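You operate a simulated robot arm through the tools that you are given. There is no shell and no other tool.

Carry out the task below with a simulated robot arm. There is one attempt and no reset: what you move stays moved.

TASK
Measure 100 ml of cocoa in the blue beaker and sift it over the flour.
Fine: stand the bag back and slide the blue clip on, tip the beaker into the sieve, let it all run through and stand the beaker back. Set down upright: brown cocoa bag, what you pick out.

The check looks at the end state, three seconds after you hand in, the way a careful person would. Anything else that was tipped, shoved, dropped, spilled or broken makes it a failure.

THE ROBOT
A 6-joint arm with a two-finger gripper, fixed in place. Base frame: the origin is on the floor under the middle of its stand, x ahead of it, y to its left, z up; the work surface is at about z = 0.9. Lengths are in m, angles in rad, forces in N, time in s.
It reaches about 1.572 m from its shoulder. Its first joint turns from -2.897 to 2.897 rad. Payload 2.45 kg.
The tool frame sits at the grasp point between the pads (the TCP): z along the fingers, y along the line on which they close. The tips reach 0.02 m beyond it. The gripper opens to 0.14 m; its body begins 0.168 m behind the TCP.
Orientation is that of the tool frame in the base frame, as [roll, pitch, yaw] about the fixed x, y, z axes, in that order (R = Rz(yaw) Ry(pitch) Rx(roll)). With the fingers straight down and closing along the base's y, the tool's x points along the base's -x, its y along +y and its z along -z.

THE INTERFACE
- The arm moves only by the tool jog_arm. Its argument "deltas" is a list of rows, each a list of 3 entries, a list of its own where there are three numbers: the finger opening in m, from 0 to 0.14, then the shift along the base's x, y, z in m, then the turn, a rotation vector about the base's x, y, z in rad. In form: [[gripper, [tx, ty, tz], [wx, wy, wz]], ...]. A call has 1 to 20 rows; each row shifts and turns the commanded pose from where the row before left it. Each row takes 0.2 s and may step no farther than 0.05 m and 0.15 rad from the row before; otherwise, or with a gripper value out of range, the whole call is refused. Where a pose cannot be reached the arm comes as near as it can. A force on the tool above 40 N (or 10 N above the force at the start of the call, whichever is more), or a blocked arm, ends the call early, and 0.2 s more pass. Each finger travels about 0.045 m/s and halts on what it meets, pressing with about 30 N; the grip force reading is that of the motor and also rises with nothing between the fingers. The clock runs only during rows and for 0.2 s after the last one: add rows that do not move to give the fingers time. It gives the time, the measured TCP pose, the force on the tool (base axes), the opening and the grip force at its end, in the units of the frame above (readings bear some noise), with the torque about the TCP (base axes, N m) and any sound that the robot's microphone picked up.
- Cameras (640 x 400 px; columns grow to the right, rows downward): "scene" is fixed at [0.2191, -0.5003, 1.4895]; the picture's right is [0.80, -0.60, 0.00], its down [-0.20, -0.26, -0.94] and it looks along [0.57, 0.75, -0.33] (base axes); focal length 323 px, centre (320, 200). "wrist" rides on the gripper at [0.078, 0.011, -0.209] in the tool frame; the picture's right is [-0.14, 0.99, 0.00], its down [-0.92, -0.13, -0.37] and it looks along [-0.36, -0.05, 0.93] (tool axes); focal length 280 px, centre (320, 200). There is no depth. A picture from a camera that has moved, and an enlarged one, comes with that camera's place and axes in the base frame and with its lens.
- camera(camera): a new picture of that camera. No time passes.
- zoom(camera, box): a new picture of the part [left, top, right, bottom] of that camera's present view, enlarged. No time passes.
- sign_off(): hands the job in; it is judged then, once.

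Places have to be worked out from the pictures, the camera data and where the tool is seen. Open the gripper and draw the arm clear of the work before you hand the job in, unless the task says otherwise.

The tools are called after ">>>" as name(argument=value, ...) on one line, values as JSON. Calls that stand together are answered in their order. jog_arm: Moves the arm, as the interface text tells. Its arguments: {"type":"object","properties":{"deltas":{"type":"array","items":{"type":"array"}}},"required":["deltas"]} The other tools are called the same way: camera (camera) takes a picture; zoom (camera, box) takes an enlarged picture of a part of a camera's view; sign_off () hands the job in.

At the start:

```text
clock: 0.0
position: [0.6007, 0.3258, 1.3755]
orientation: [3.141, -0.001, 3.141]
ft_force: [-0.4, 0.5, 0.4]
moment: [0.0, 0.01, -0.01]
grip_width: 0.1399
grasp_force: 0.1
```

scene: 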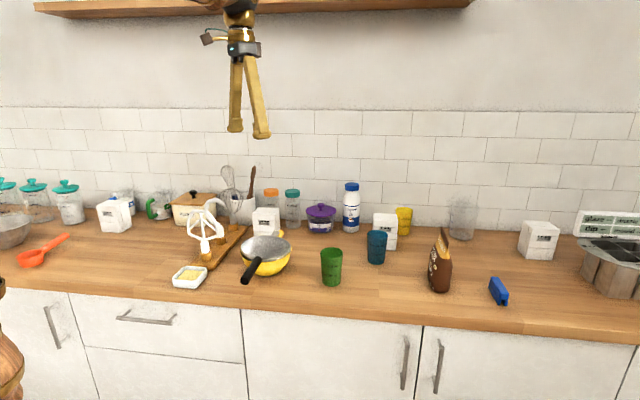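
wrist: 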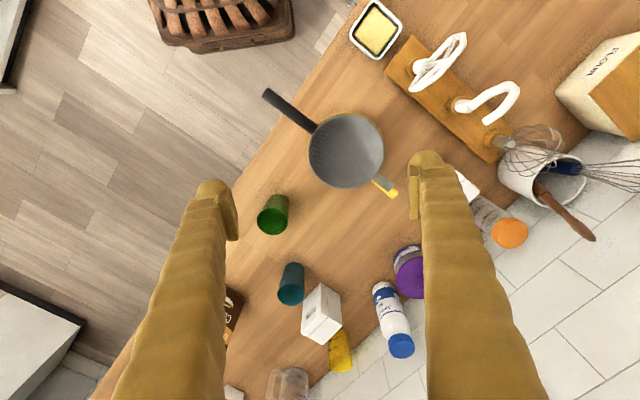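

I'll start by taking enlarged views of the scene to identify the beaker, cocoa bag, clip, and sieve over the bowl.

>>> zoom(camera="scene", box=[220, 180, 400, 300])

>>> zoom(camera="scene", box=[360, 200, 540, 320])

>>> zoom(camera="wrist", box=[220, 80, 460, 240])

>>> zoom(camera="wrist", box=[180, 180, 460, 400])

```text
3.33 times, centred on (310, 240) of scene
camera zoom: at [0.2191, -0.5003, 1.4895], right [0.8, -0.6, 0.0], down [-0.2, -0.26, -0.94], along [0.57, 0.75, -0.33], focal length 1077 px, centre (353, 67)
```

zoom: 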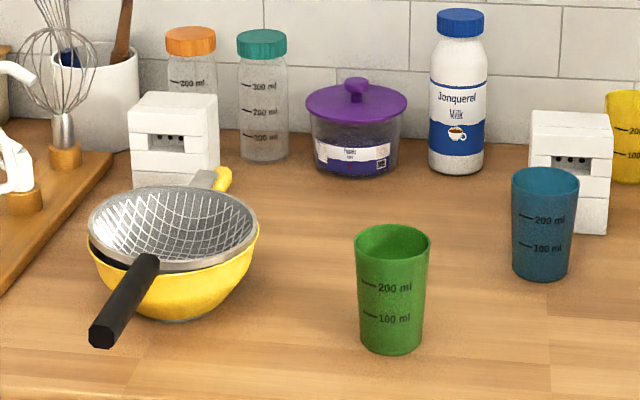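

```text
3.33 times, centred on (450, 260) of scene
camera zoom: at [0.2191, -0.5003, 1.4895], right [0.8, -0.6, 0.0], down [-0.2, -0.26, -0.94], along [0.57, 0.75, -0.33], focal length 1077 px, centre (-113, 0)
```

zoom: 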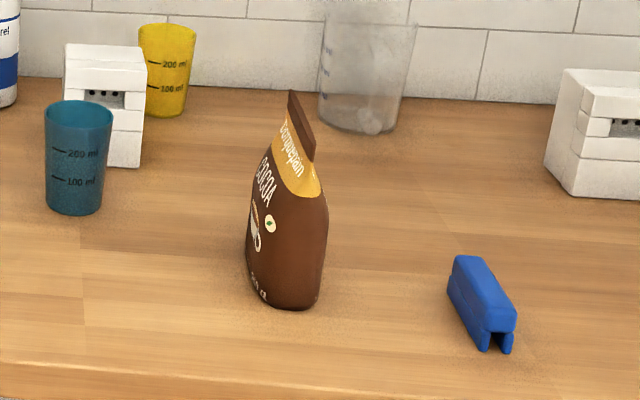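

```text
2.50 times, centred on (340, 160) of wrist
camera zoom: at [0.5224, 0.3359, 1.5849], right [0.14, 0.99, 0.0], down [0.92, -0.13, 0.37], along [0.36, -0.05, -0.93], focal length 701 px, centre (270, 300)
```

zoom: 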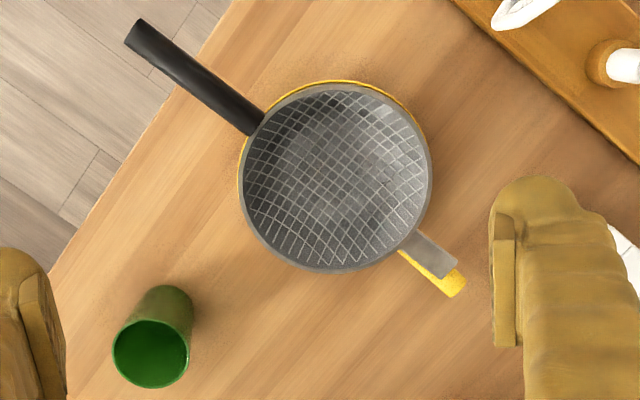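

```text
1.82 times, centred on (320, 290) of wrist
camera zoom: at [0.5224, 0.3359, 1.5849], right [0.14, 0.99, 0.0], down [0.92, -0.13, 0.37], along [0.36, -0.05, -0.93], focal length 510 px, centre (320, 36)
```

zoom: 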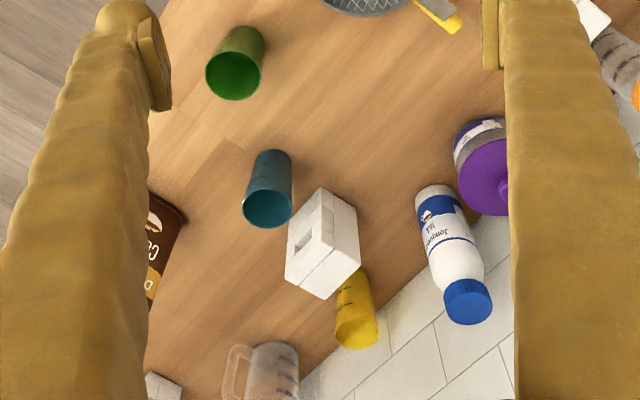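

The blue beaker seems to be near (1.00, 0.195), the cocoa bag near (1.04, -0.03), the clip near (1.15, -0.16), and the sieve on its bowl near (0.65, 0.374) with the rim at about z 0.99. I'll move high above the bag for a closer look with the wrist camera.

>>> jog_arm(deltas=[[0.14, [0.03, -0.032, 0], [0, 0, 0]], [0.14, [0.03, -0.032, 0], [0, 0, 0]], [0.14, [0.03, -0.032, 0], [0, 0, 0]], [0.14, [0.03, -0.032, 0], [0, 0, 0]], [0.14, [0.03, -0.032, 0], [0, 0, 0]], [0.14, [0.03, -0.032, 0], [0, 0, 0]], [0.14, [0.03, -0.032, 0], [0, 0, 0]], [0.14, [0.03, -0.032, 0], [0, 0, 0]], [0.14, [0.03, -0.032, 0], [0, 0, 0]], [0.14, [0.03, -0.032, 0], [0, 0, 0]]])

>>> camera(camera="wrist")

>>> camera(camera="scene")

```text
clock: 2.2
position: [0.8987, 0.0053, 1.3735]
orientation: [3.14, 0.001, 3.141]
ft_force: [0.4, -0.2, 0.8]
moment: [0.01, -0.08, 0.02]
grip_width: 0.1399
grasp_force: 0.2
```

```text
taken
camera wrist: at [0.8216, 0.0163, 1.5828], right [0.14, 0.99, 0.0], down [0.92, -0.13, 0.37], along [0.37, -0.05, -0.93], focal length 280 px, centre (320, 200)
```

wrist: 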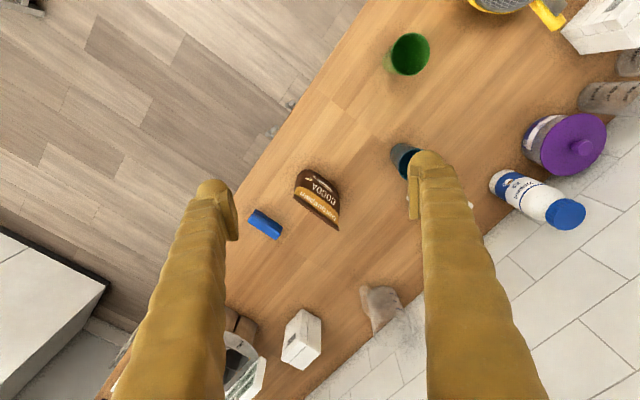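

```text
taken
```

scene: 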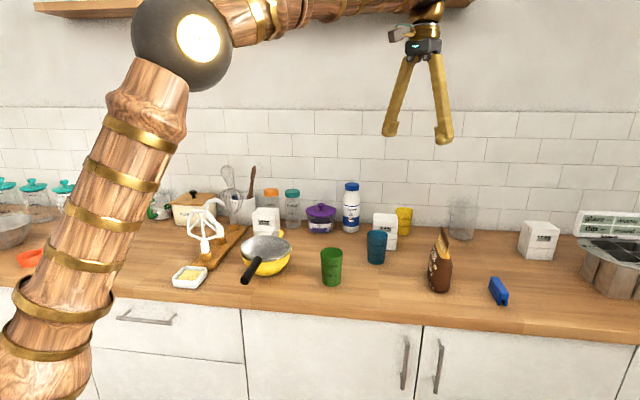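

>>> zoom(camera="wrist", box=[230, 150, 360, 260])

>>> zoom(camera="scene", box=[410, 220, 520, 310])

```text
3.64 times, centred on (295, 205) of wrist
camera zoom: at [0.8216, 0.0163, 1.5828], right [0.14, 0.99, 0.0], down [0.92, -0.13, 0.37], along [0.37, -0.05, -0.93], focal length 1020 px, centre (411, 182)
```

zoom: 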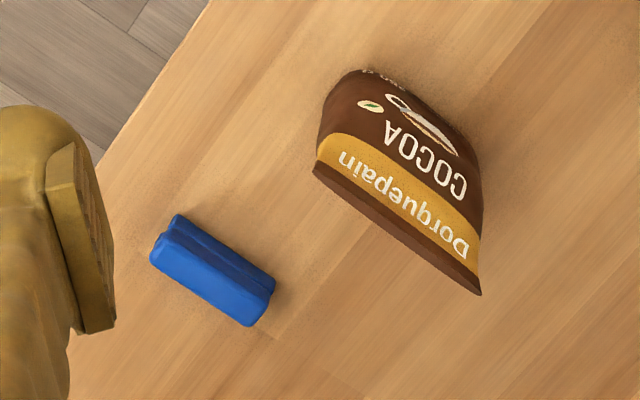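

```text
4.44 times, centred on (465, 265) of scene
camera zoom: at [0.2191, -0.5003, 1.4895], right [0.8, -0.6, 0.0], down [-0.2, -0.26, -0.94], along [0.57, 0.75, -0.33], focal length 1436 px, centre (-324, -89)
```

zoom: 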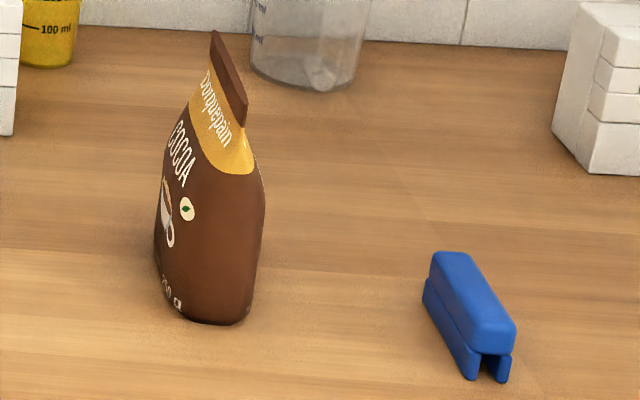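

The bag's top edge runs from about (1.011, -0.060) to (1.097, 0.019) at z≈1.07, which is azimuth ~42°, and the clip lies roughly parallel to it. I'll check the other areas before planning the grips.

>>> zoom(camera="scene", box=[0, 170, 220, 300])

>>> zoom(camera="scene", box=[230, 220, 300, 290])

>>> zoom(camera="scene", box=[355, 200, 425, 270])

>>> zoom(camera="wrist", box=[370, 20, 490, 200])

```text
2.91 times, centred on (110, 235) of scene
camera zoom: at [0.2191, -0.5003, 1.4895], right [0.8, -0.6, 0.0], down [-0.2, -0.26, -0.94], along [0.57, 0.75, -0.33], focal length 940 px, centre (931, 98)
```

zoom: 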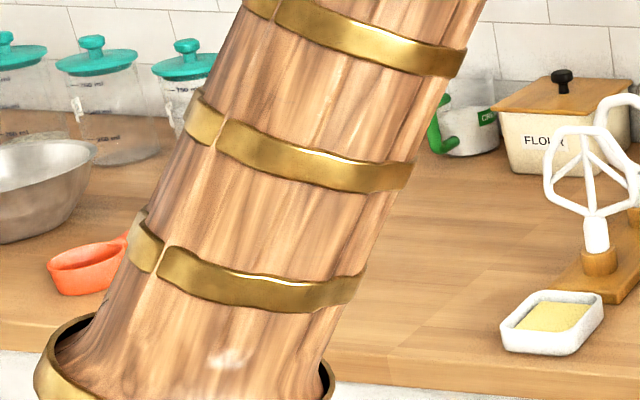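

```text
5.71 times, centred on (265, 255) of scene
camera zoom: at [0.2191, -0.5003, 1.4895], right [0.8, -0.6, 0.0], down [-0.2, -0.26, -0.94], along [0.57, 0.75, -0.33], focal length 1846 px, centre (634, -114)
```

zoom: 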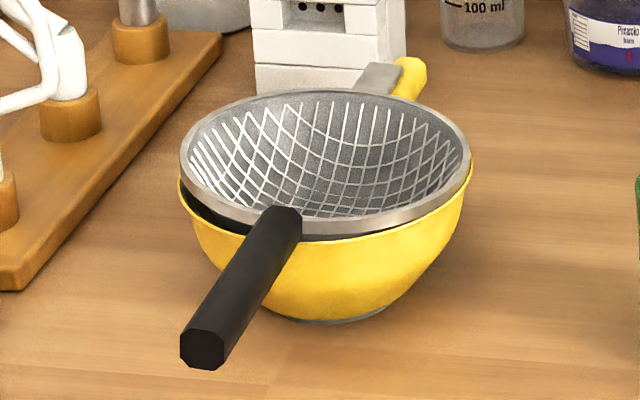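

```text
5.71 times, centred on (390, 235) of scene
camera zoom: at [0.2191, -0.5003, 1.4895], right [0.8, -0.6, 0.0], down [-0.2, -0.26, -0.94], along [0.57, 0.75, -0.33], focal length 1846 px, centre (-80, 0)
```

zoom: 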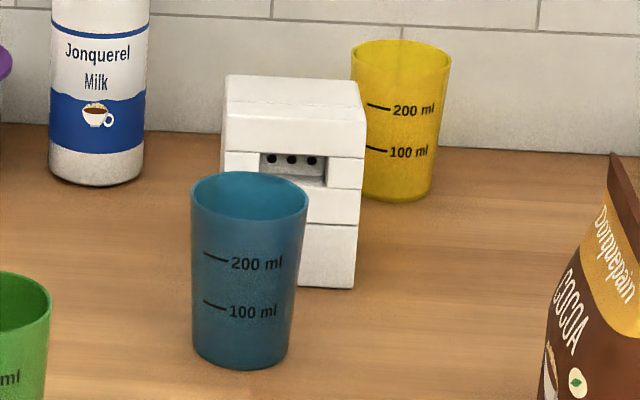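

```text
2.22 times, centred on (430, 110) of wrist
camera zoom: at [0.8216, 0.0163, 1.5828], right [0.14, 0.99, 0.0], down [0.92, -0.13, 0.37], along [0.37, -0.05, -0.93], focal length 623 px, centre (76, 400)
```

zoom: 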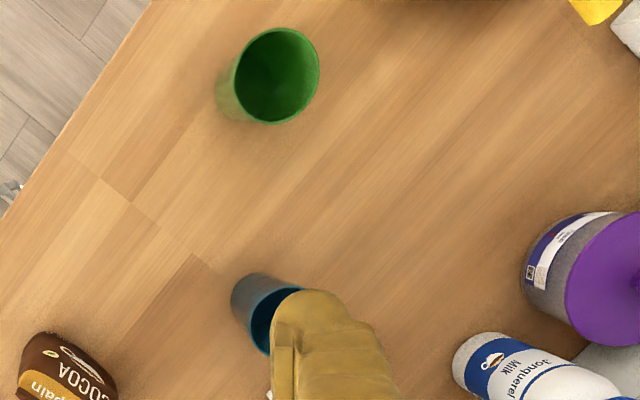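

The beaker's 100 ml mark is about 3 cm above its base and the beaker looks empty. I'll turn the gripper about the vertical so the wrist camera will be on top once I pitch to a horizontal approach along the bag's width.

>>> jog_arm(deltas=[[0.14, [-0.02, -0.02, 0], [0, 0, -0.1417]], [0.14, [-0.02, -0.02, 0], [0, 0, -0.1417]], [0.14, [-0.02, -0.02, 0], [0, 0, -0.1417]], [0.14, [-0.02, -0.02, 0], [0, 0, -0.1417]], [0.14, [-0.02, -0.02, 0], [0, 0, -0.1417]], [0.14, [0, 0, 0], [0, 0, -0.1417]], [0.14, [0, 0, 0], [0, 0, -0.1417]], [0.14, [0, 0, 0], [0, 0, -0.1417]], [0.14, [0, 0, 0], [0, 0, -0.1417]], [0.14, [0, 0, 0], [0, 0, -0.1417]], [0.14, [0, 0, 0], [0, 0, -0.1417]], [0.14, [0, 0, 0], [0, 0, -0.1417]], [0.14, [0, 0, 0], [0, 0, -0.1417]], [0.14, [0, 0, 0], [0, 0, -0.1417]], [0.14, [0, 0, 0], [0, 0, -0.1417]], [0.14, [0, 0, 0], [0, 0, -0.1417]], [0.14, [0, 0, 0], [0, 0, -0.1417]]])

>>> camera(camera="scene")

>>> camera(camera="wrist")

```text
clock: 5.8
position: [0.8001, -0.0939, 1.375]
orientation: [-3.141, 0.0, 0.73]
ft_force: [0.4, 0.2, -0.4]
moment: [-0.02, -0.01, -0.02]
grip_width: 0.14
grasp_force: 0.2
```

```text
taken
```

scene: 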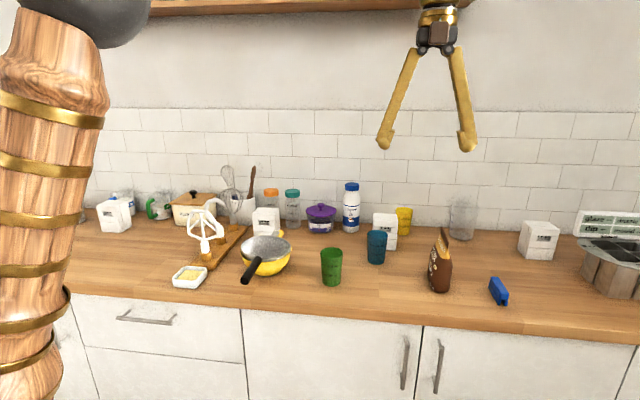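

```text
taken
camera wrist: at [0.8661, -0.0512, 1.5852], right [0.56, -0.83, 0.0], down [-0.77, -0.52, 0.37], along [-0.31, -0.21, -0.93], focal length 280 px, centre (320, 200)
```

wrist: 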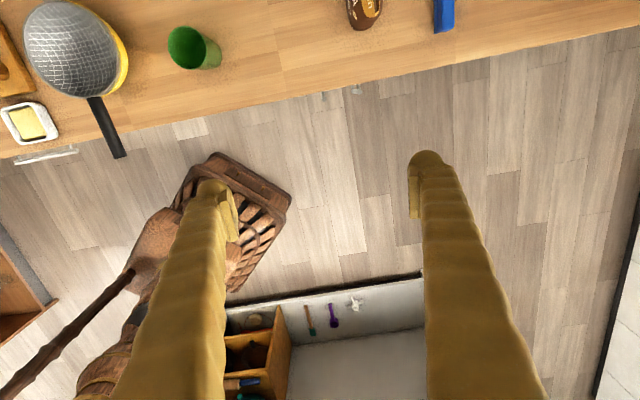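

Yaw is now 0.73 rad as wanted. Next I pitch the gripper up to horizontal, pointing along azimuth ~42° with the camera on top.

>>> jog_arm(deltas=[[0.14, [0, 0, 0], [0.0952, -0.1065, 0]], [0.14, [0, 0, 0], [0.0952, -0.1065, 0]], [0.14, [0, 0, 0], [0.0952, -0.1065, 0]], [0.14, [0, 0, 0], [0.0952, -0.1065, 0]], [0.14, [0, 0, 0], [0.0952, -0.1065, 0]], [0.14, [0, 0, 0], [0.0952, -0.1065, 0]], [0.14, [0, 0, 0], [0.0952, -0.1065, 0]], [0.14, [0, 0, 0], [0.0952, -0.1065, 0]], [0.14, [0, 0, 0], [0.0952, -0.1065, 0]], [0.14, [0, 0, 0], [0.0952, -0.1065, 0]], [0.14, [0, 0, 0], [0.0952, -0.1065, 0]]])

>>> camera(camera="scene")

>>> camera(camera="wrist")

```text
clock: 8.2
position: [0.7999, -0.0956, 1.3756]
orientation: [1.046, -1.568, 2.827]
ft_force: [0.4, -0.1, -0.4]
moment: [0.02, 0.03, -0.01]
grip_width: 0.14
grasp_force: 0.0
```

```text
taken
```

scene: 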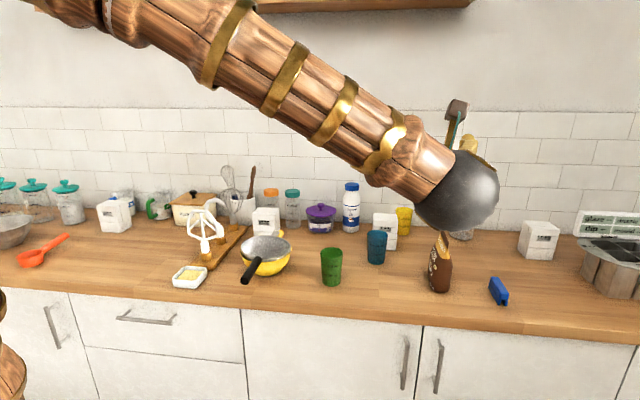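

```text
taken
camera wrist: at [0.6513, -0.2426, 1.4542], right [0.66, -0.74, -0.13], down [-0.36, -0.15, -0.92], along [0.66, 0.66, -0.36], focal length 280 px, centre (320, 200)
```

wrist: 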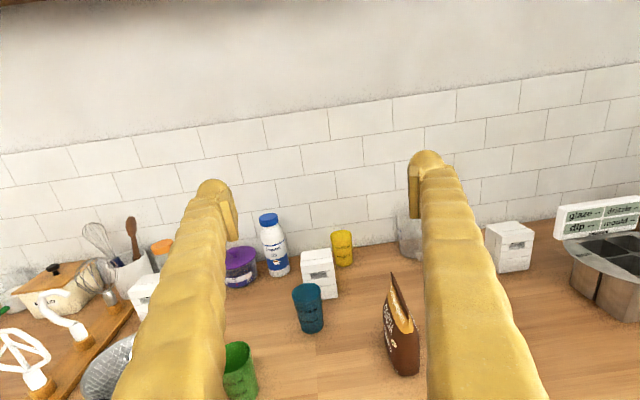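

The horizontal approach is reachable. I'll zoom the wrist view on the bag and the beaker to refine positions from this new angle.

>>> zoom(camera="wrist", box=[350, 260, 440, 390])

>>> zoom(camera="wrist", box=[270, 220, 370, 350])

```text
3.08 times, centred on (395, 325) of wrist
camera zoom: at [0.6513, -0.2426, 1.4542], right [0.66, -0.74, -0.13], down [-0.36, -0.15, -0.92], along [0.66, 0.66, -0.36], focal length 863 px, centre (89, -185)
```

zoom: 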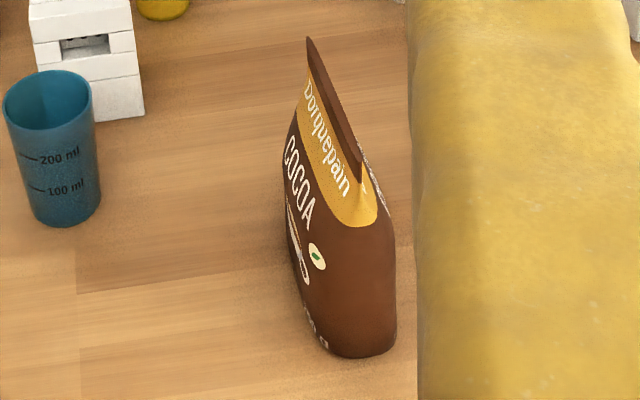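

```text
3.08 times, centred on (320, 285) of wrist
camera zoom: at [0.6513, -0.2426, 1.4542], right [0.66, -0.74, -0.13], down [-0.36, -0.15, -0.92], along [0.66, 0.66, -0.36], focal length 863 px, centre (320, -62)
```

zoom: 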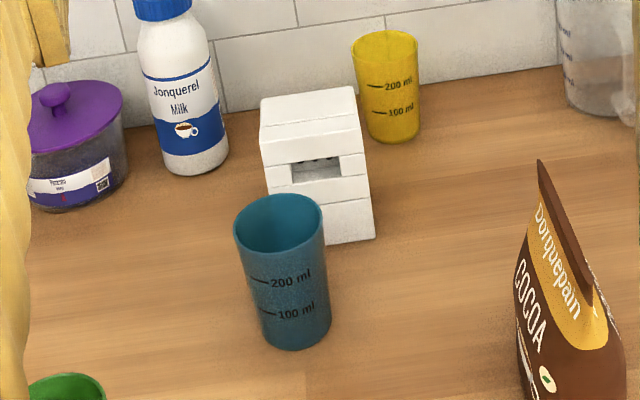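

All three views agree: the bag's top edge runs from (1.012, -0.060) to (1.098, 0.019), and its base is about 5.5 cm thick and centred near (1.053, -0.018). I'll drop the gripper in front of the counter edge to a pre-grasp 18 cm short of the bag.

>>> jog_arm(deltas=[[0.14, [0.0241, -0.0089, -0.035], [0, 0, 0.014]], [0.14, [0.0241, -0.0089, -0.035], [0, 0, 0]], [0.14, [0.0241, -0.0089, -0.035], [0, 0, 0]], [0.14, [0.0241, -0.0089, -0.035], [0, 0, 0]], [0.14, [0.0241, -0.0089, -0.035], [0, 0, 0]], [0.14, [0, 0, -0.04], [0, 0, 0]], [0.14, [0, 0, -0.04], [0, 0, 0]], [0.14, [0, 0, -0.04], [0, 0, 0]], [0.14, [0, 0, -0.04], [0, 0, 0]], [0.14, [0, 0, -0.04], [0, 0, 0]], [0.14, [0, 0, -0.04], [0, 0, 0]]])

>>> camera(camera="scene")

>>> camera(camera="wrist")

```text
clock: 10.6
position: [0.9206, -0.1394, 0.9573]
orientation: [1.7, -1.567, 2.181]
ft_force: [-0.1, 0.3, 0.0]
moment: [-0.04, 0.02, -0.01]
grip_width: 0.1398
grasp_force: 0.1
```

```text
taken
```

scene: 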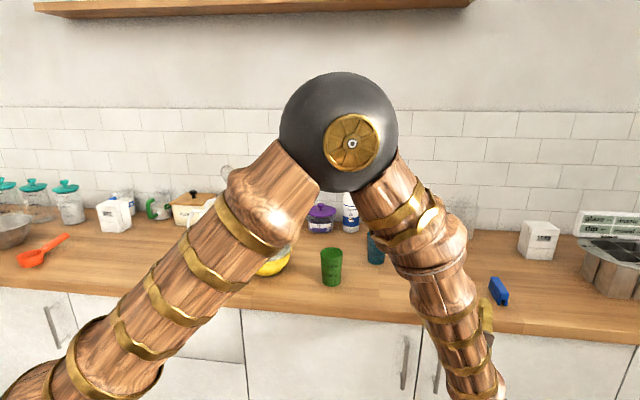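

```text
taken
camera wrist: at [0.7745, -0.289, 1.0367], right [0.67, -0.73, -0.13], down [-0.36, -0.16, -0.92], along [0.65, 0.67, -0.37], focal length 280 px, centre (320, 200)
```

wrist: 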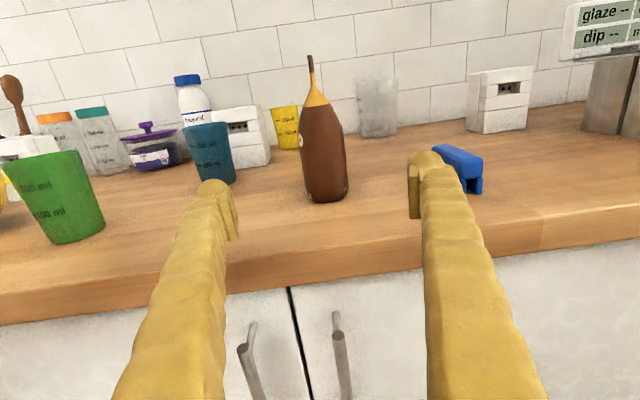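

The bag is now seen edge-on between the fingers. I'll zoom in to centre it before advancing.

>>> zoom(camera="wrist", box=[270, 50, 380, 220])

>>> zoom(camera="wrist", box=[390, 120, 510, 230])

```text
2.35 times, centred on (325, 135) of wrist
camera zoom: at [0.7745, -0.289, 1.0367], right [0.67, -0.73, -0.13], down [-0.36, -0.16, -0.92], along [0.65, 0.67, -0.37], focal length 660 px, centre (308, 353)
```

zoom: 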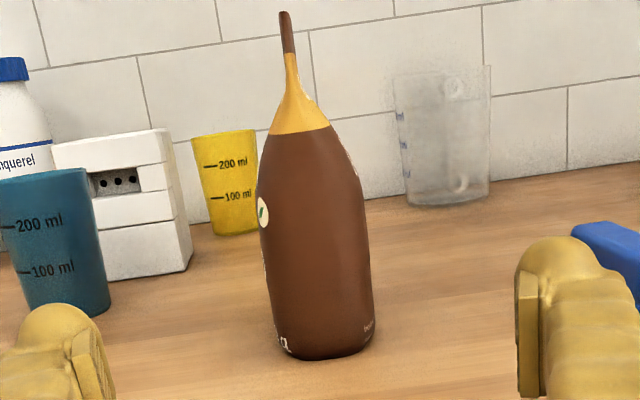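

```text
3.64 times, centred on (450, 175) of wrist
camera zoom: at [0.7745, -0.289, 1.0367], right [0.67, -0.73, -0.13], down [-0.36, -0.16, -0.92], along [0.65, 0.67, -0.37], focal length 1020 px, centre (-153, 291)
```

zoom: 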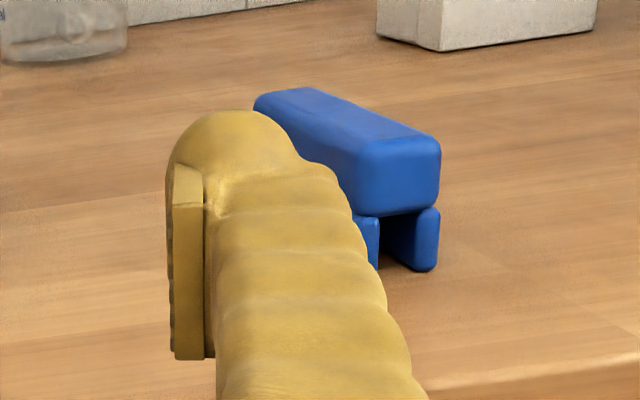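

The bag's middle is ~4 mm right of the tool axis, so I shift by that and advance 18 cm over the counter to straddle the bag's lower body, not closing yet.

>>> jog_arm(deltas=[[0.14, [0.0027, -0.0029, 0.003], [0, 0, 0]], [0.14, [0.0221, 0.0203, 0], [0, 0, 0]], [0.14, [0.0221, 0.0203, 0], [0, 0, 0]], [0.14, [0.0221, 0.0203, 0], [0, 0, 0]], [0.14, [0.0221, 0.0203, 0], [0, 0, 0]], [0.14, [0.0221, 0.0203, 0], [0, 0, 0]], [0.14, [0.0221, 0.0203, 0], [0, 0, 0]]])

>>> camera(camera="wrist")

>>> camera(camera="scene")

```text
clock: 12.2
position: [1.0561, -0.0199, 0.9626]
orientation: [1.716, -1.567, 2.168]
ft_force: [-0.1, 0.3, -0.6]
moment: [0.0, 0.02, -0.01]
grip_width: 0.14
grasp_force: 0.0
```

```text
taken
camera wrist: at [0.9092, -0.1709, 1.0418], right [0.67, -0.73, -0.13], down [-0.36, -0.16, -0.92], along [0.65, 0.66, -0.37], focal length 280 px, centre (320, 200)
```

wrist: 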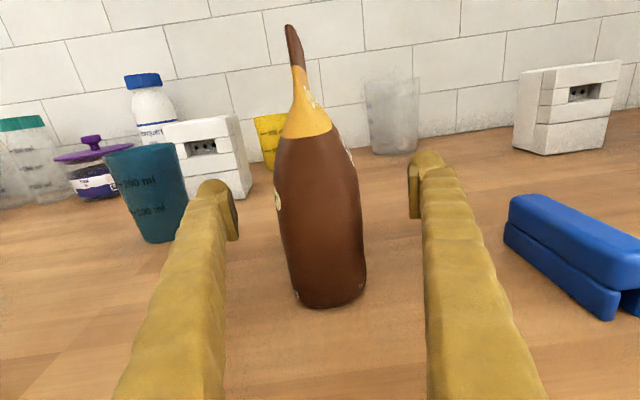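

```text
taken
```

scene: 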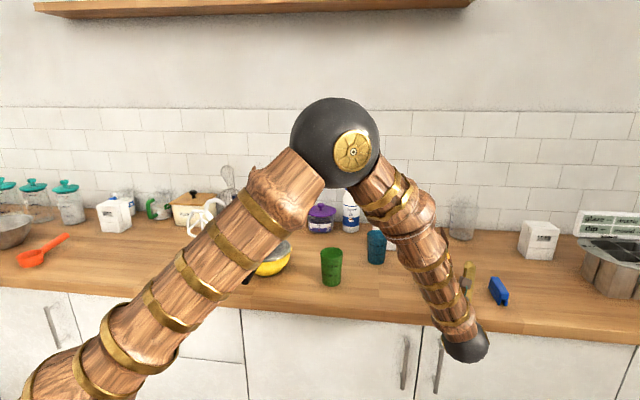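

The TCP is at the bag's centre with the near end ~5.6 cm in front of the fingertips' midpoint, as wanted. Now I close the fingers on the bag's faces.

>>> jog_arm(deltas=[[0.1, [0, 0, 0], [0, 0, 0]], [0.07, [0, 0, 0], [0, 0, 0]], [0.05, [0, 0, 0], [0, 0, 0]], [0.03, [0, 0, 0], [0, 0, 0]], [0.03, [0, 0, 0], [0, 0, 0]], [0.03, [0, 0, 0], [0, 0, 0]], [0.03, [0, 0, 0], [0, 0, 0]], [0.03, [0, 0, 0], [0, 0, 0]]])

>>> camera(camera="wrist")

```text
clock: 14.0
position: [1.055, -0.0209, 0.9635]
orientation: [1.716, -1.568, 2.168]
ft_force: [-0.9, -0.2, 0.0]
moment: [0.08, 0.07, -0.03]
grip_width: 0.0551
grasp_force: 29.5
```

```text
taken
camera wrist: at [0.9089, -0.1707, 1.0419], right [0.67, -0.73, -0.13], down [-0.36, -0.16, -0.92], along [0.65, 0.67, -0.37], focal length 280 px, centre (320, 200)
```

wrist: 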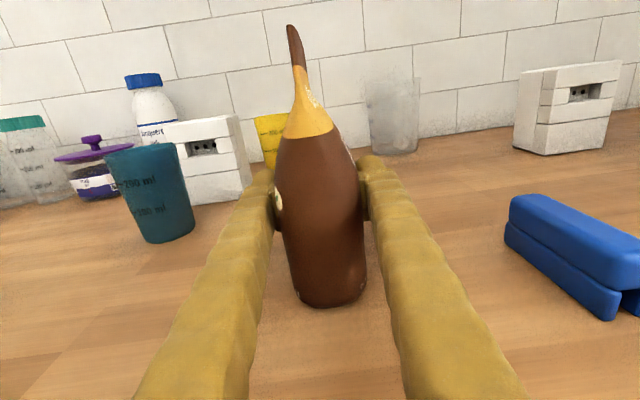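

The bag is gripped at 5.5 cm opening with 29.5 N. I'll lift it straight up and read the load.

>>> jog_arm(deltas=[[0.03, [0, 0, 0.01], [0, 0, 0]], [0.03, [0, 0, 0.02], [0, 0, 0]], [0.03, [0, 0, 0.04], [0, 0, 0]], [0.03, [0, 0, 0.04], [0, 0, 0]], [0.03, [0, 0, 0.04], [0, 0, 0]], [0.03, [0, 0, 0.04], [0, 0, 0]], [0.03, [0, 0, 0], [0, 0, 0]], [0.03, [0, 0, 0], [0, 0, 0]]])

>>> camera(camera="wrist")

>>> camera(camera="scene")

```text
clock: 15.8
position: [1.0566, -0.0197, 1.1528]
orientation: [1.732, -1.567, 2.154]
ft_force: [-0.7, -0.7, -2.0]
moment: [0.0, 0.02, -0.01]
grip_width: 0.0553
grasp_force: 30.2
```

```text
taken
camera wrist: at [0.9105, -0.1706, 1.232], right [0.67, -0.73, -0.13], down [-0.36, -0.16, -0.92], along [0.65, 0.67, -0.37], focal length 280 px, centre (320, 200)
```

wrist: 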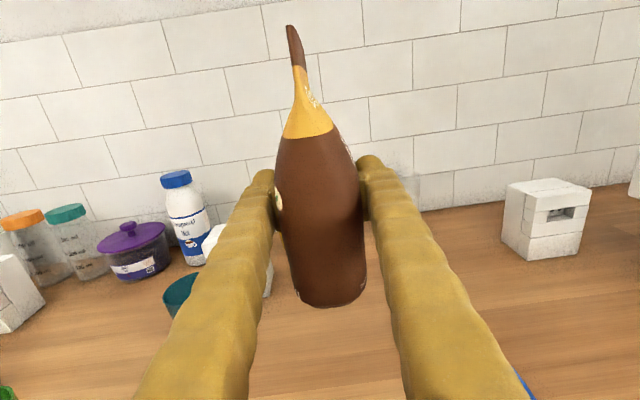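

```text
taken
```

scene: 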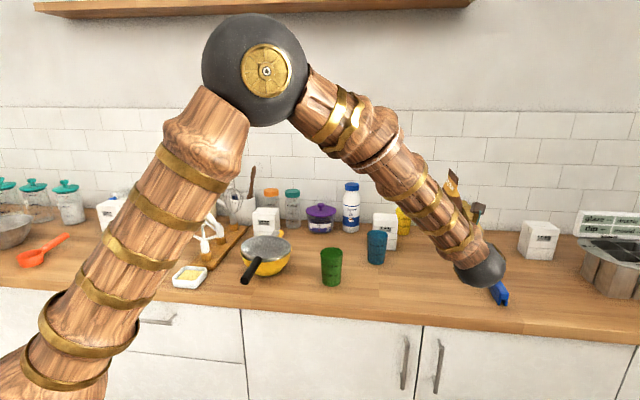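

The bag is held firmly (about 0.2 kg). I carry it to the spot beside the beaker so its far top corner will end up over the beaker when tilted.

>>> jog_arm(deltas=[[0.03, [-0.021, 0.0195, 0], [0, 0, 0]], [0.03, [-0.021, 0.0195, 0], [0, 0, 0]], [0.03, [-0.021, 0.0195, 0], [0, 0, 0]], [0.03, [-0.021, 0.0195, 0], [0, 0, 0]], [0.03, [-0.021, 0.0195, 0], [0, 0, 0]], [0.03, [-0.021, 0.0195, 0], [0, 0, 0]], [0.03, [-0.021, 0.0195, 0], [0, 0, 0]], [0.03, [0, 0, 0], [0, 0, 0]], [0.03, [0, 0, 0], [0, 0, 0]]])

>>> camera(camera="wrist")

>>> camera(camera="scene")

```text
clock: 17.8
position: [0.9079, 0.1153, 1.153]
orientation: [1.736, -1.567, 2.147]
ft_force: [0.1, -1.0, -2.8]
moment: [0.0, 0.02, 0.05]
grip_width: 0.0554
grasp_force: 30.2
```

```text
taken
camera wrist: at [0.7622, -0.0335, 1.2315], right [0.67, -0.73, -0.13], down [-0.36, -0.16, -0.92], along [0.65, 0.67, -0.37], focal length 280 px, centre (320, 200)
```

wrist: 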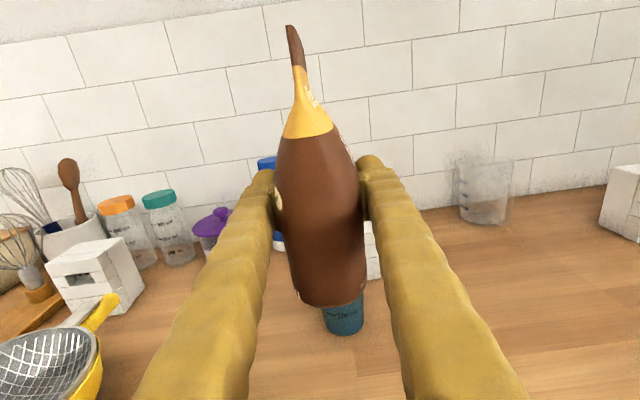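

```text
taken
```

scene: 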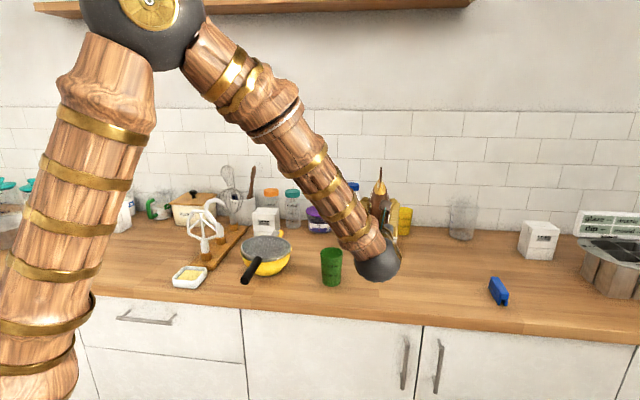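

The beaker lies 11 cm ahead of the TCP, within 1–2 mm laterally of the bag's plane. I lower and tilt the bag to 45° with its corner over the beaker, then look.

>>> jog_arm(deltas=[[0.03, [0, 0, -0.0285], [0, 0, 0]], [0.03, [0, 0, -0.0285], [0, 0, 0]], [0.03, [0, 0, -0.0285], [-0.0884, 0.0965, 0]], [0.03, [0, 0, -0.0285], [-0.0884, 0.0965, 0]], [0.03, [0, 0, 0], [-0.0884, 0.0965, 0]], [0.03, [0, 0, 0], [-0.0884, 0.0965, 0]], [0.03, [0, 0, 0], [-0.0884, 0.0965, 0]], [0.03, [0, 0, 0], [-0.0884, 0.0965, 0]]])

>>> camera(camera="wrist")

>>> camera(camera="scene")

```text
clock: 19.6
position: [0.9089, 0.1176, 1.0394]
orientation: [3.139, -0.783, 0.745]
ft_force: [-0.4, 0.5, -2.4]
moment: [-0.01, -0.03, 0.0]
grip_width: 0.0549
grasp_force: 30.1
```

```text
taken
camera wrist: at [0.8482, 0.0454, 1.2429], right [0.6, -0.79, -0.1], down [-0.76, -0.52, -0.39], along [0.26, 0.31, -0.92], focal length 280 px, centre (320, 200)
```

wrist: 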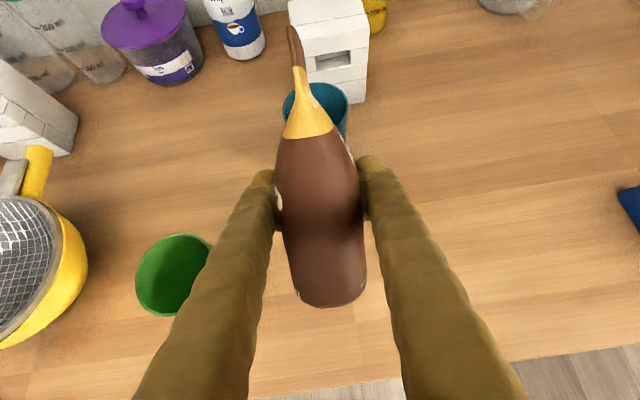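

```text
taken
```

scene: 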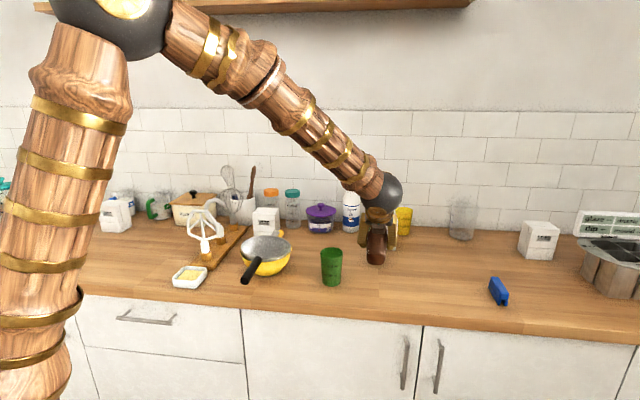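

The view matches my estimate of the beaker at (0.992, 0.192); the bag corner is over it. I'll zoom to check whether any cocoa has come out.

>>> zoom(camera="wrist", box=[260, 20, 370, 150])

>>> zoom(camera="scene", box=[340, 180, 430, 280])

```text
3.08 times, centred on (315, 85) of wrist
camera zoom: at [0.8482, 0.0454, 1.2429], right [0.6, -0.79, -0.1], down [-0.76, -0.52, -0.39], along [0.26, 0.31, -0.92], focal length 863 px, centre (335, 554)
```

zoom: 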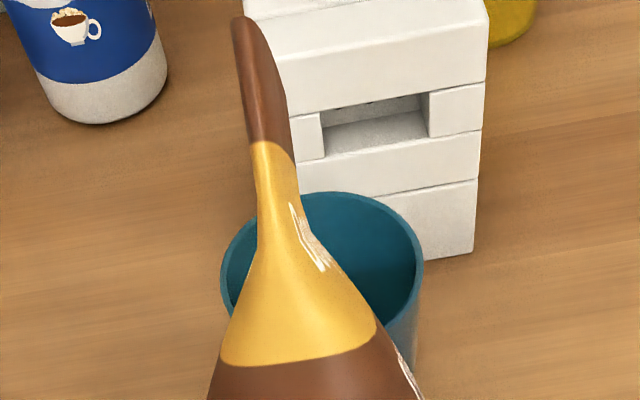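

```text
4.00 times, centred on (385, 230) of scene
camera zoom: at [0.2191, -0.5003, 1.4895], right [0.8, -0.6, 0.0], down [-0.2, -0.26, -0.94], along [0.57, 0.75, -0.33], focal length 1292 px, centre (60, 80)
```

zoom: 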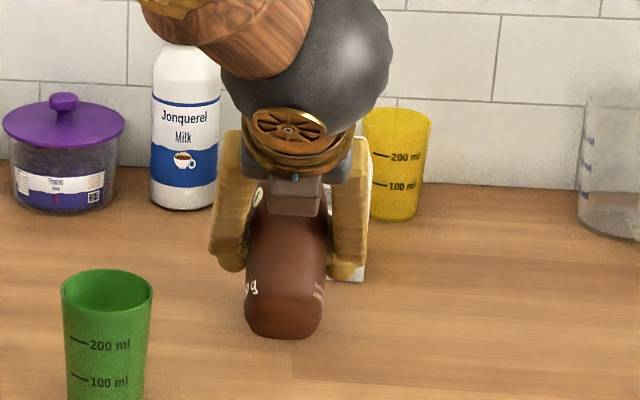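

No cocoa has come out yet at 45°. I raise slightly, nudge forward 1 cm so the mouth's middle and corner both stay over the beaker, and tilt to 60°.

>>> jog_arm(deltas=[[0.03, [0.0095, 0.006, 0.03], [0, 0, 0]], [0.03, [0, 0, 0], [-0.0888, 0.0962, 0]], [0.03, [0, 0, 0], [-0.0888, 0.0962, 0]], [0.03, [0, 0, 0], [0, 0, 0]], [0.03, [0, 0, 0], [0, 0, 0]]])

>>> zoom(camera="wrist", box=[240, 0, 400, 150])

```text
clock: 20.8
position: [0.9181, 0.123, 1.0698]
orientation: [3.141, -0.523, 0.745]
ft_force: [0.3, 0.0, -2.0]
moment: [0.05, 0.0, 0.0]
grip_width: 0.0551
grasp_force: 29.9
```

```text
2.67 times, centred on (320, 75) of wrist
camera zoom: at [0.8989, 0.0888, 1.2897], right [0.58, -0.81, -0.07], down [-0.81, -0.57, -0.14], along [0.08, 0.14, -0.99], focal length 748 px, centre (320, 533)
```

zoom: 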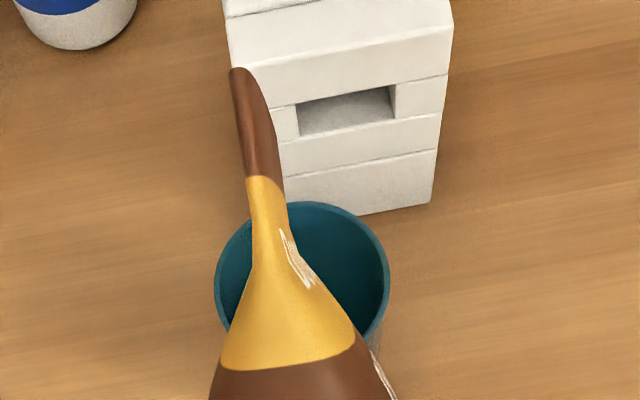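

Still no flow at 60°. I tilt on to 75° and check again.

>>> jog_arm(deltas=[[0.03, [0, 0, 0.01], [-0.0888, 0.0962, 0]], [0.03, [0, 0, 0], [-0.0888, 0.0962, 0]], [0.03, [0, 0, 0], [0, 0, 0]]])

>>> zoom(camera="wrist", box=[240, 0, 400, 150])

>>> zoom(camera="scene", box=[320, 170, 430, 280])

```text
clock: 21.6
position: [0.9172, 0.1225, 1.079]
orientation: [3.139, -0.261, 0.746]
ft_force: [0.9, -0.3, -1.2]
moment: [-0.02, -0.03, 0.0]
grip_width: 0.055
grasp_force: 30.0
```

```text
2.67 times, centred on (320, 75) of wrist
camera zoom: at [0.9414, 0.1286, 1.3023], right [0.57, -0.82, -0.03], down [-0.81, -0.57, 0.12], along [-0.12, -0.04, -0.99], focal length 748 px, centre (320, 533)
```

zoom: 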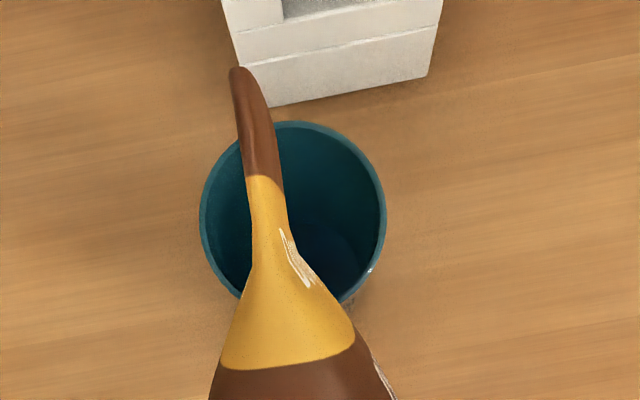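

```text
3.64 times, centred on (375, 225) of scene
camera zoom: at [0.2191, -0.5003, 1.4895], right [0.8, -0.6, 0.0], down [-0.2, -0.26, -0.94], along [0.57, 0.75, -0.33], focal length 1175 px, centre (120, 109)
```

zoom: 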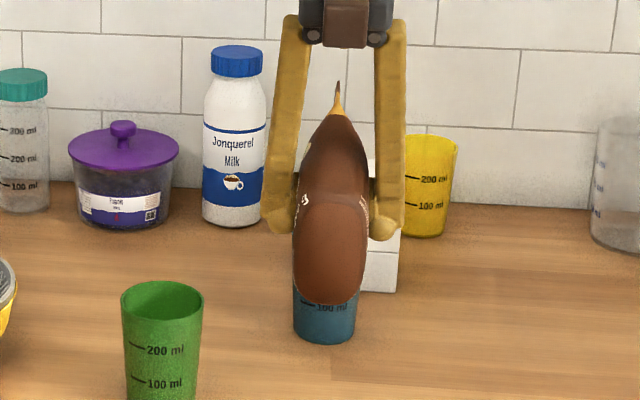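

Still empty at 75°, and the mouth sits over the beaker (offset about 3–4 mm, which I correct). I continue in smaller tilt steps.

>>> jog_arm(deltas=[[0.03, [0.004, 0, 0.008], [-0.0888, 0.0962, 0]], [0.03, [0, 0, 0], [0, 0, 0]], [0.03, [0, 0, 0], [0, 0, 0]]])

>>> zoom(camera="wrist", box=[240, 0, 400, 150])

>>> zoom(camera="scene", box=[330, 180, 420, 280])

```text
clock: 22.4
position: [0.9225, 0.1222, 1.0882]
orientation: [3.14, -0.131, 0.746]
ft_force: [0.8, -0.1, -2.5]
moment: [0.04, 0.02, 0.01]
grip_width: 0.0551
grasp_force: 30.6
```

```text
2.67 times, centred on (320, 75) of wrist
camera zoom: at [0.9667, 0.148, 1.3058], right [0.57, -0.82, -0.02], down [-0.79, -0.56, 0.25], along [-0.21, -0.13, -0.97], focal length 748 px, centre (320, 533)
```

zoom: 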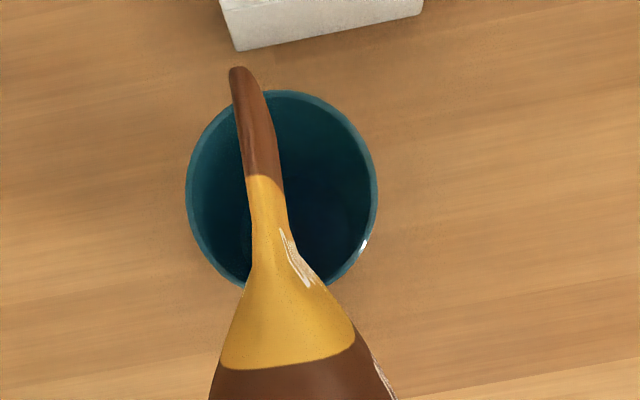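

```text
4.00 times, centred on (375, 230) of scene
camera zoom: at [0.2191, -0.5003, 1.4895], right [0.8, -0.6, 0.0], down [-0.2, -0.26, -0.94], along [0.57, 0.75, -0.33], focal length 1292 px, centre (100, 80)
```

zoom: 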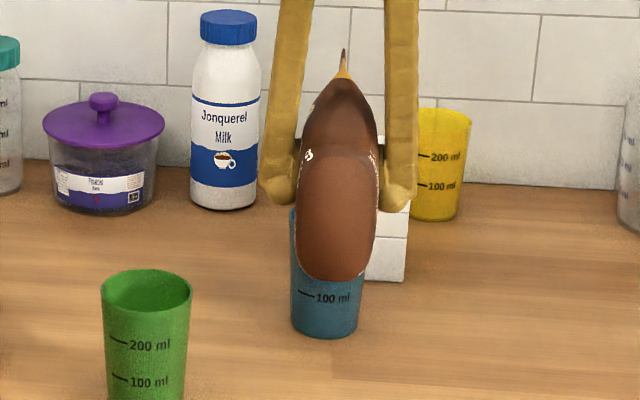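

Alignment over the beaker is good (mouth within a few mm of its centre), still nothing flowing. On to 90°.

>>> jog_arm(deltas=[[0.03, [0.002, 0.002, 0.006], [-0.0888, 0.0962, 0]], [0.03, [0, 0, 0], [0, 0, 0]], [0.03, [0, 0, 0], [0, 0, 0]]])

>>> zoom(camera="wrist", box=[240, 0, 400, 150])

>>> zoom(camera="scene", box=[330, 180, 420, 280])

```text
clock: 23.2
position: [0.9249, 0.1248, 1.094]
orientation: [3.14, 0.002, 0.744]
ft_force: [-0.3, -0.3, -2.9]
moment: [0.01, 0.03, 0.0]
grip_width: 0.0551
grasp_force: 29.8
```

```text
2.67 times, centred on (320, 75) of wrist
camera zoom: at [0.9898, 0.1692, 1.303], right [0.57, -0.82, 0.0], down [-0.76, -0.53, 0.37], along [-0.3, -0.21, -0.93], focal length 748 px, centre (320, 533)
```

zoom: 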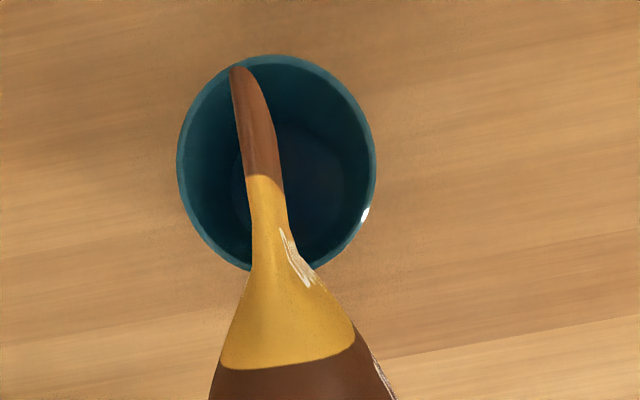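

```text
4.00 times, centred on (375, 230) of scene
camera zoom: at [0.2191, -0.5003, 1.4895], right [0.8, -0.6, 0.0], down [-0.2, -0.26, -0.94], along [0.57, 0.75, -0.33], focal length 1292 px, centre (100, 80)
```

zoom: 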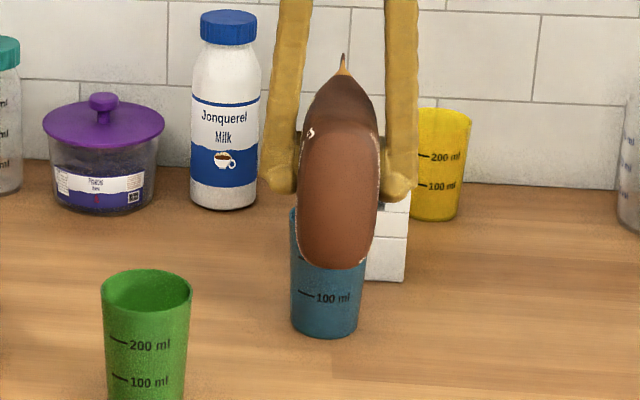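

At 90° I can now see down to the beaker's empty floor, and the mouth is centred over it. I go on to ~98°, raising a little to keep the corner above the rim.

>>> jog_arm(deltas=[[0.03, [0, 0, 0.012], [-0.0888, 0.0962, 0]], [0.03, [0, 0, 0], [0, 0, 0]], [0.03, [0, 0, 0], [0, 0, 0]]])

>>> zoom(camera="wrist", box=[240, 0, 400, 150])

>>> zoom(camera="scene", box=[330, 180, 420, 280])

```text
clock: 24.0
position: [0.9241, 0.1245, 1.1055]
orientation: [3.14, 0.129, 0.745]
ft_force: [-0.1, -0.8, -1.9]
moment: [0.01, -0.01, 0.01]
grip_width: 0.0551
grasp_force: 30.1
```

```text
2.67 times, centred on (320, 75) of wrist
camera zoom: at [1.0092, 0.1868, 1.3028], right [0.57, -0.82, 0.02], down [-0.72, -0.49, 0.49], along [-0.39, -0.29, -0.87], focal length 748 px, centre (320, 533)
```

zoom: 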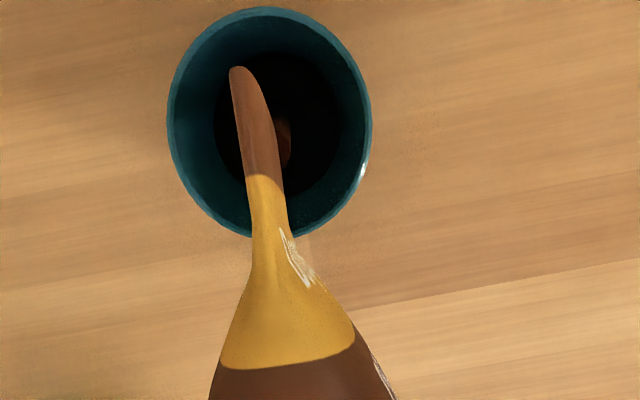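

```text
4.00 times, centred on (375, 230) of scene
camera zoom: at [0.2191, -0.5003, 1.4895], right [0.8, -0.6, 0.0], down [-0.2, -0.26, -0.94], along [0.57, 0.75, -0.33], focal length 1292 px, centre (100, 80)
```

zoom: 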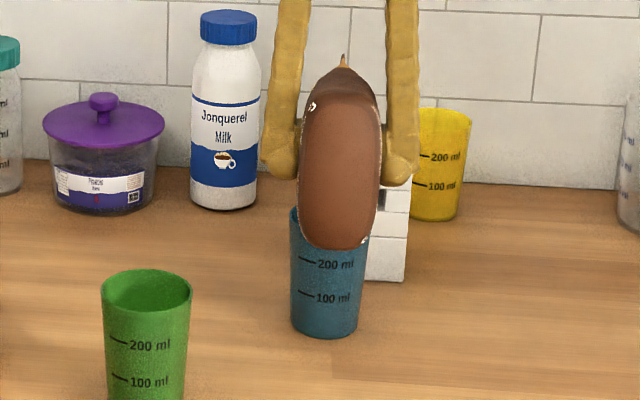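

Cocoa has started to flow: a brown stream is visible and a dark disc is in the beaker. I'll zoom in right away to judge the level (no time passes).

>>> zoom(camera="wrist", box=[275, 0, 345, 60])

>>> zoom(camera="scene", box=[355, 220, 395, 270])

```text
6.67 times, centred on (310, 30) of wrist
camera zoom: at [1.0092, 0.1868, 1.3028], right [0.57, -0.82, 0.02], down [-0.72, -0.49, 0.49], along [-0.39, -0.29, -0.87], focal length 1869 px, centre (387, 1333)
```

zoom: 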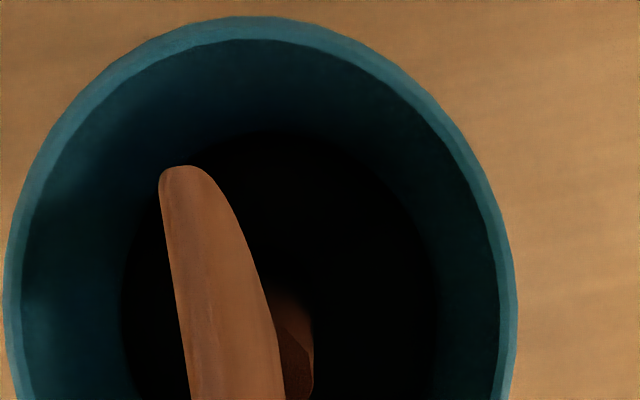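

```text
8.00 times, centred on (375, 245) of scene
camera zoom: at [0.2191, -0.5003, 1.4895], right [0.8, -0.6, 0.0], down [-0.2, -0.26, -0.94], along [0.57, 0.75, -0.33], focal length 2585 px, centre (-120, -160)
```

zoom: 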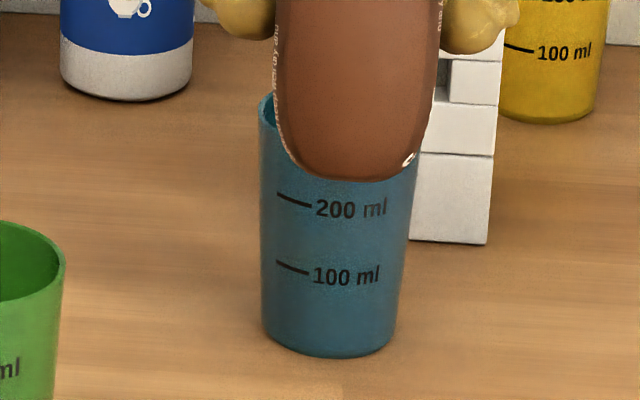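

The disc edge still matches the beaker floor, so the level is only a few mm so far, with a thin stream visible. I hold this tilt briefly and check again.

>>> jog_arm(deltas=[[0.03, [0, 0, 0], [0, 0, 0]]])

>>> zoom(camera="wrist", box=[265, 0, 355, 80])

>>> zoom(camera="scene", box=[355, 220, 395, 270])

```text
clock: 24.4
position: [0.9255, 0.1255, 1.105]
orientation: [3.14, 0.132, 0.746]
ft_force: [0.2, -0.6, -0.9]
moment: [-0.01, -0.01, 0.05]
grip_width: 0.055
grasp_force: 30.2
```

```text
5.00 times, centred on (310, 40) of wrist
camera zoom: at [1.0092, 0.1868, 1.3028], right [0.57, -0.82, 0.02], down [-0.72, -0.49, 0.49], along [-0.39, -0.29, -0.87], focal length 1402 px, centre (370, 1000)
```

zoom: 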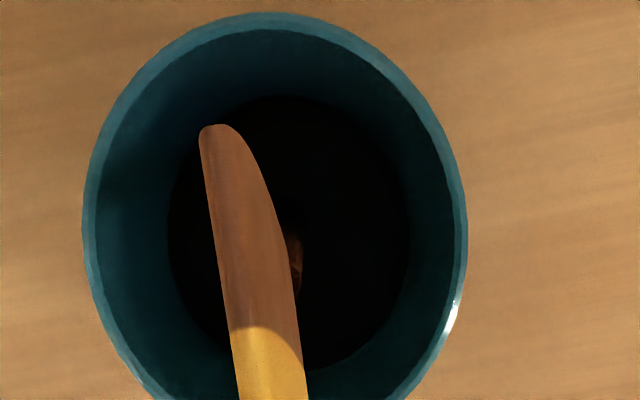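

```text
8.00 times, centred on (375, 245) of scene
camera zoom: at [0.2191, -0.5003, 1.4895], right [0.8, -0.6, 0.0], down [-0.2, -0.26, -0.94], along [0.57, 0.75, -0.33], focal length 2585 px, centre (-120, -160)
```

zoom: 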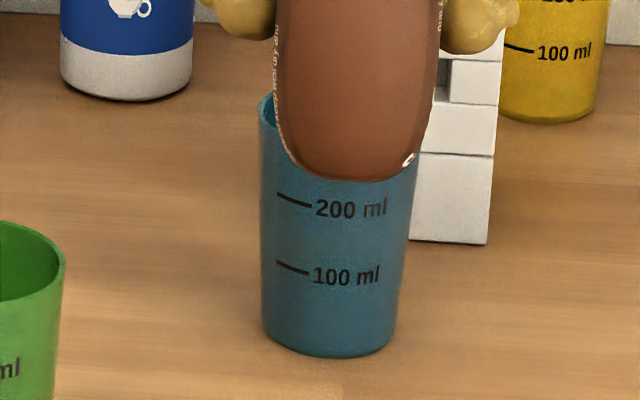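

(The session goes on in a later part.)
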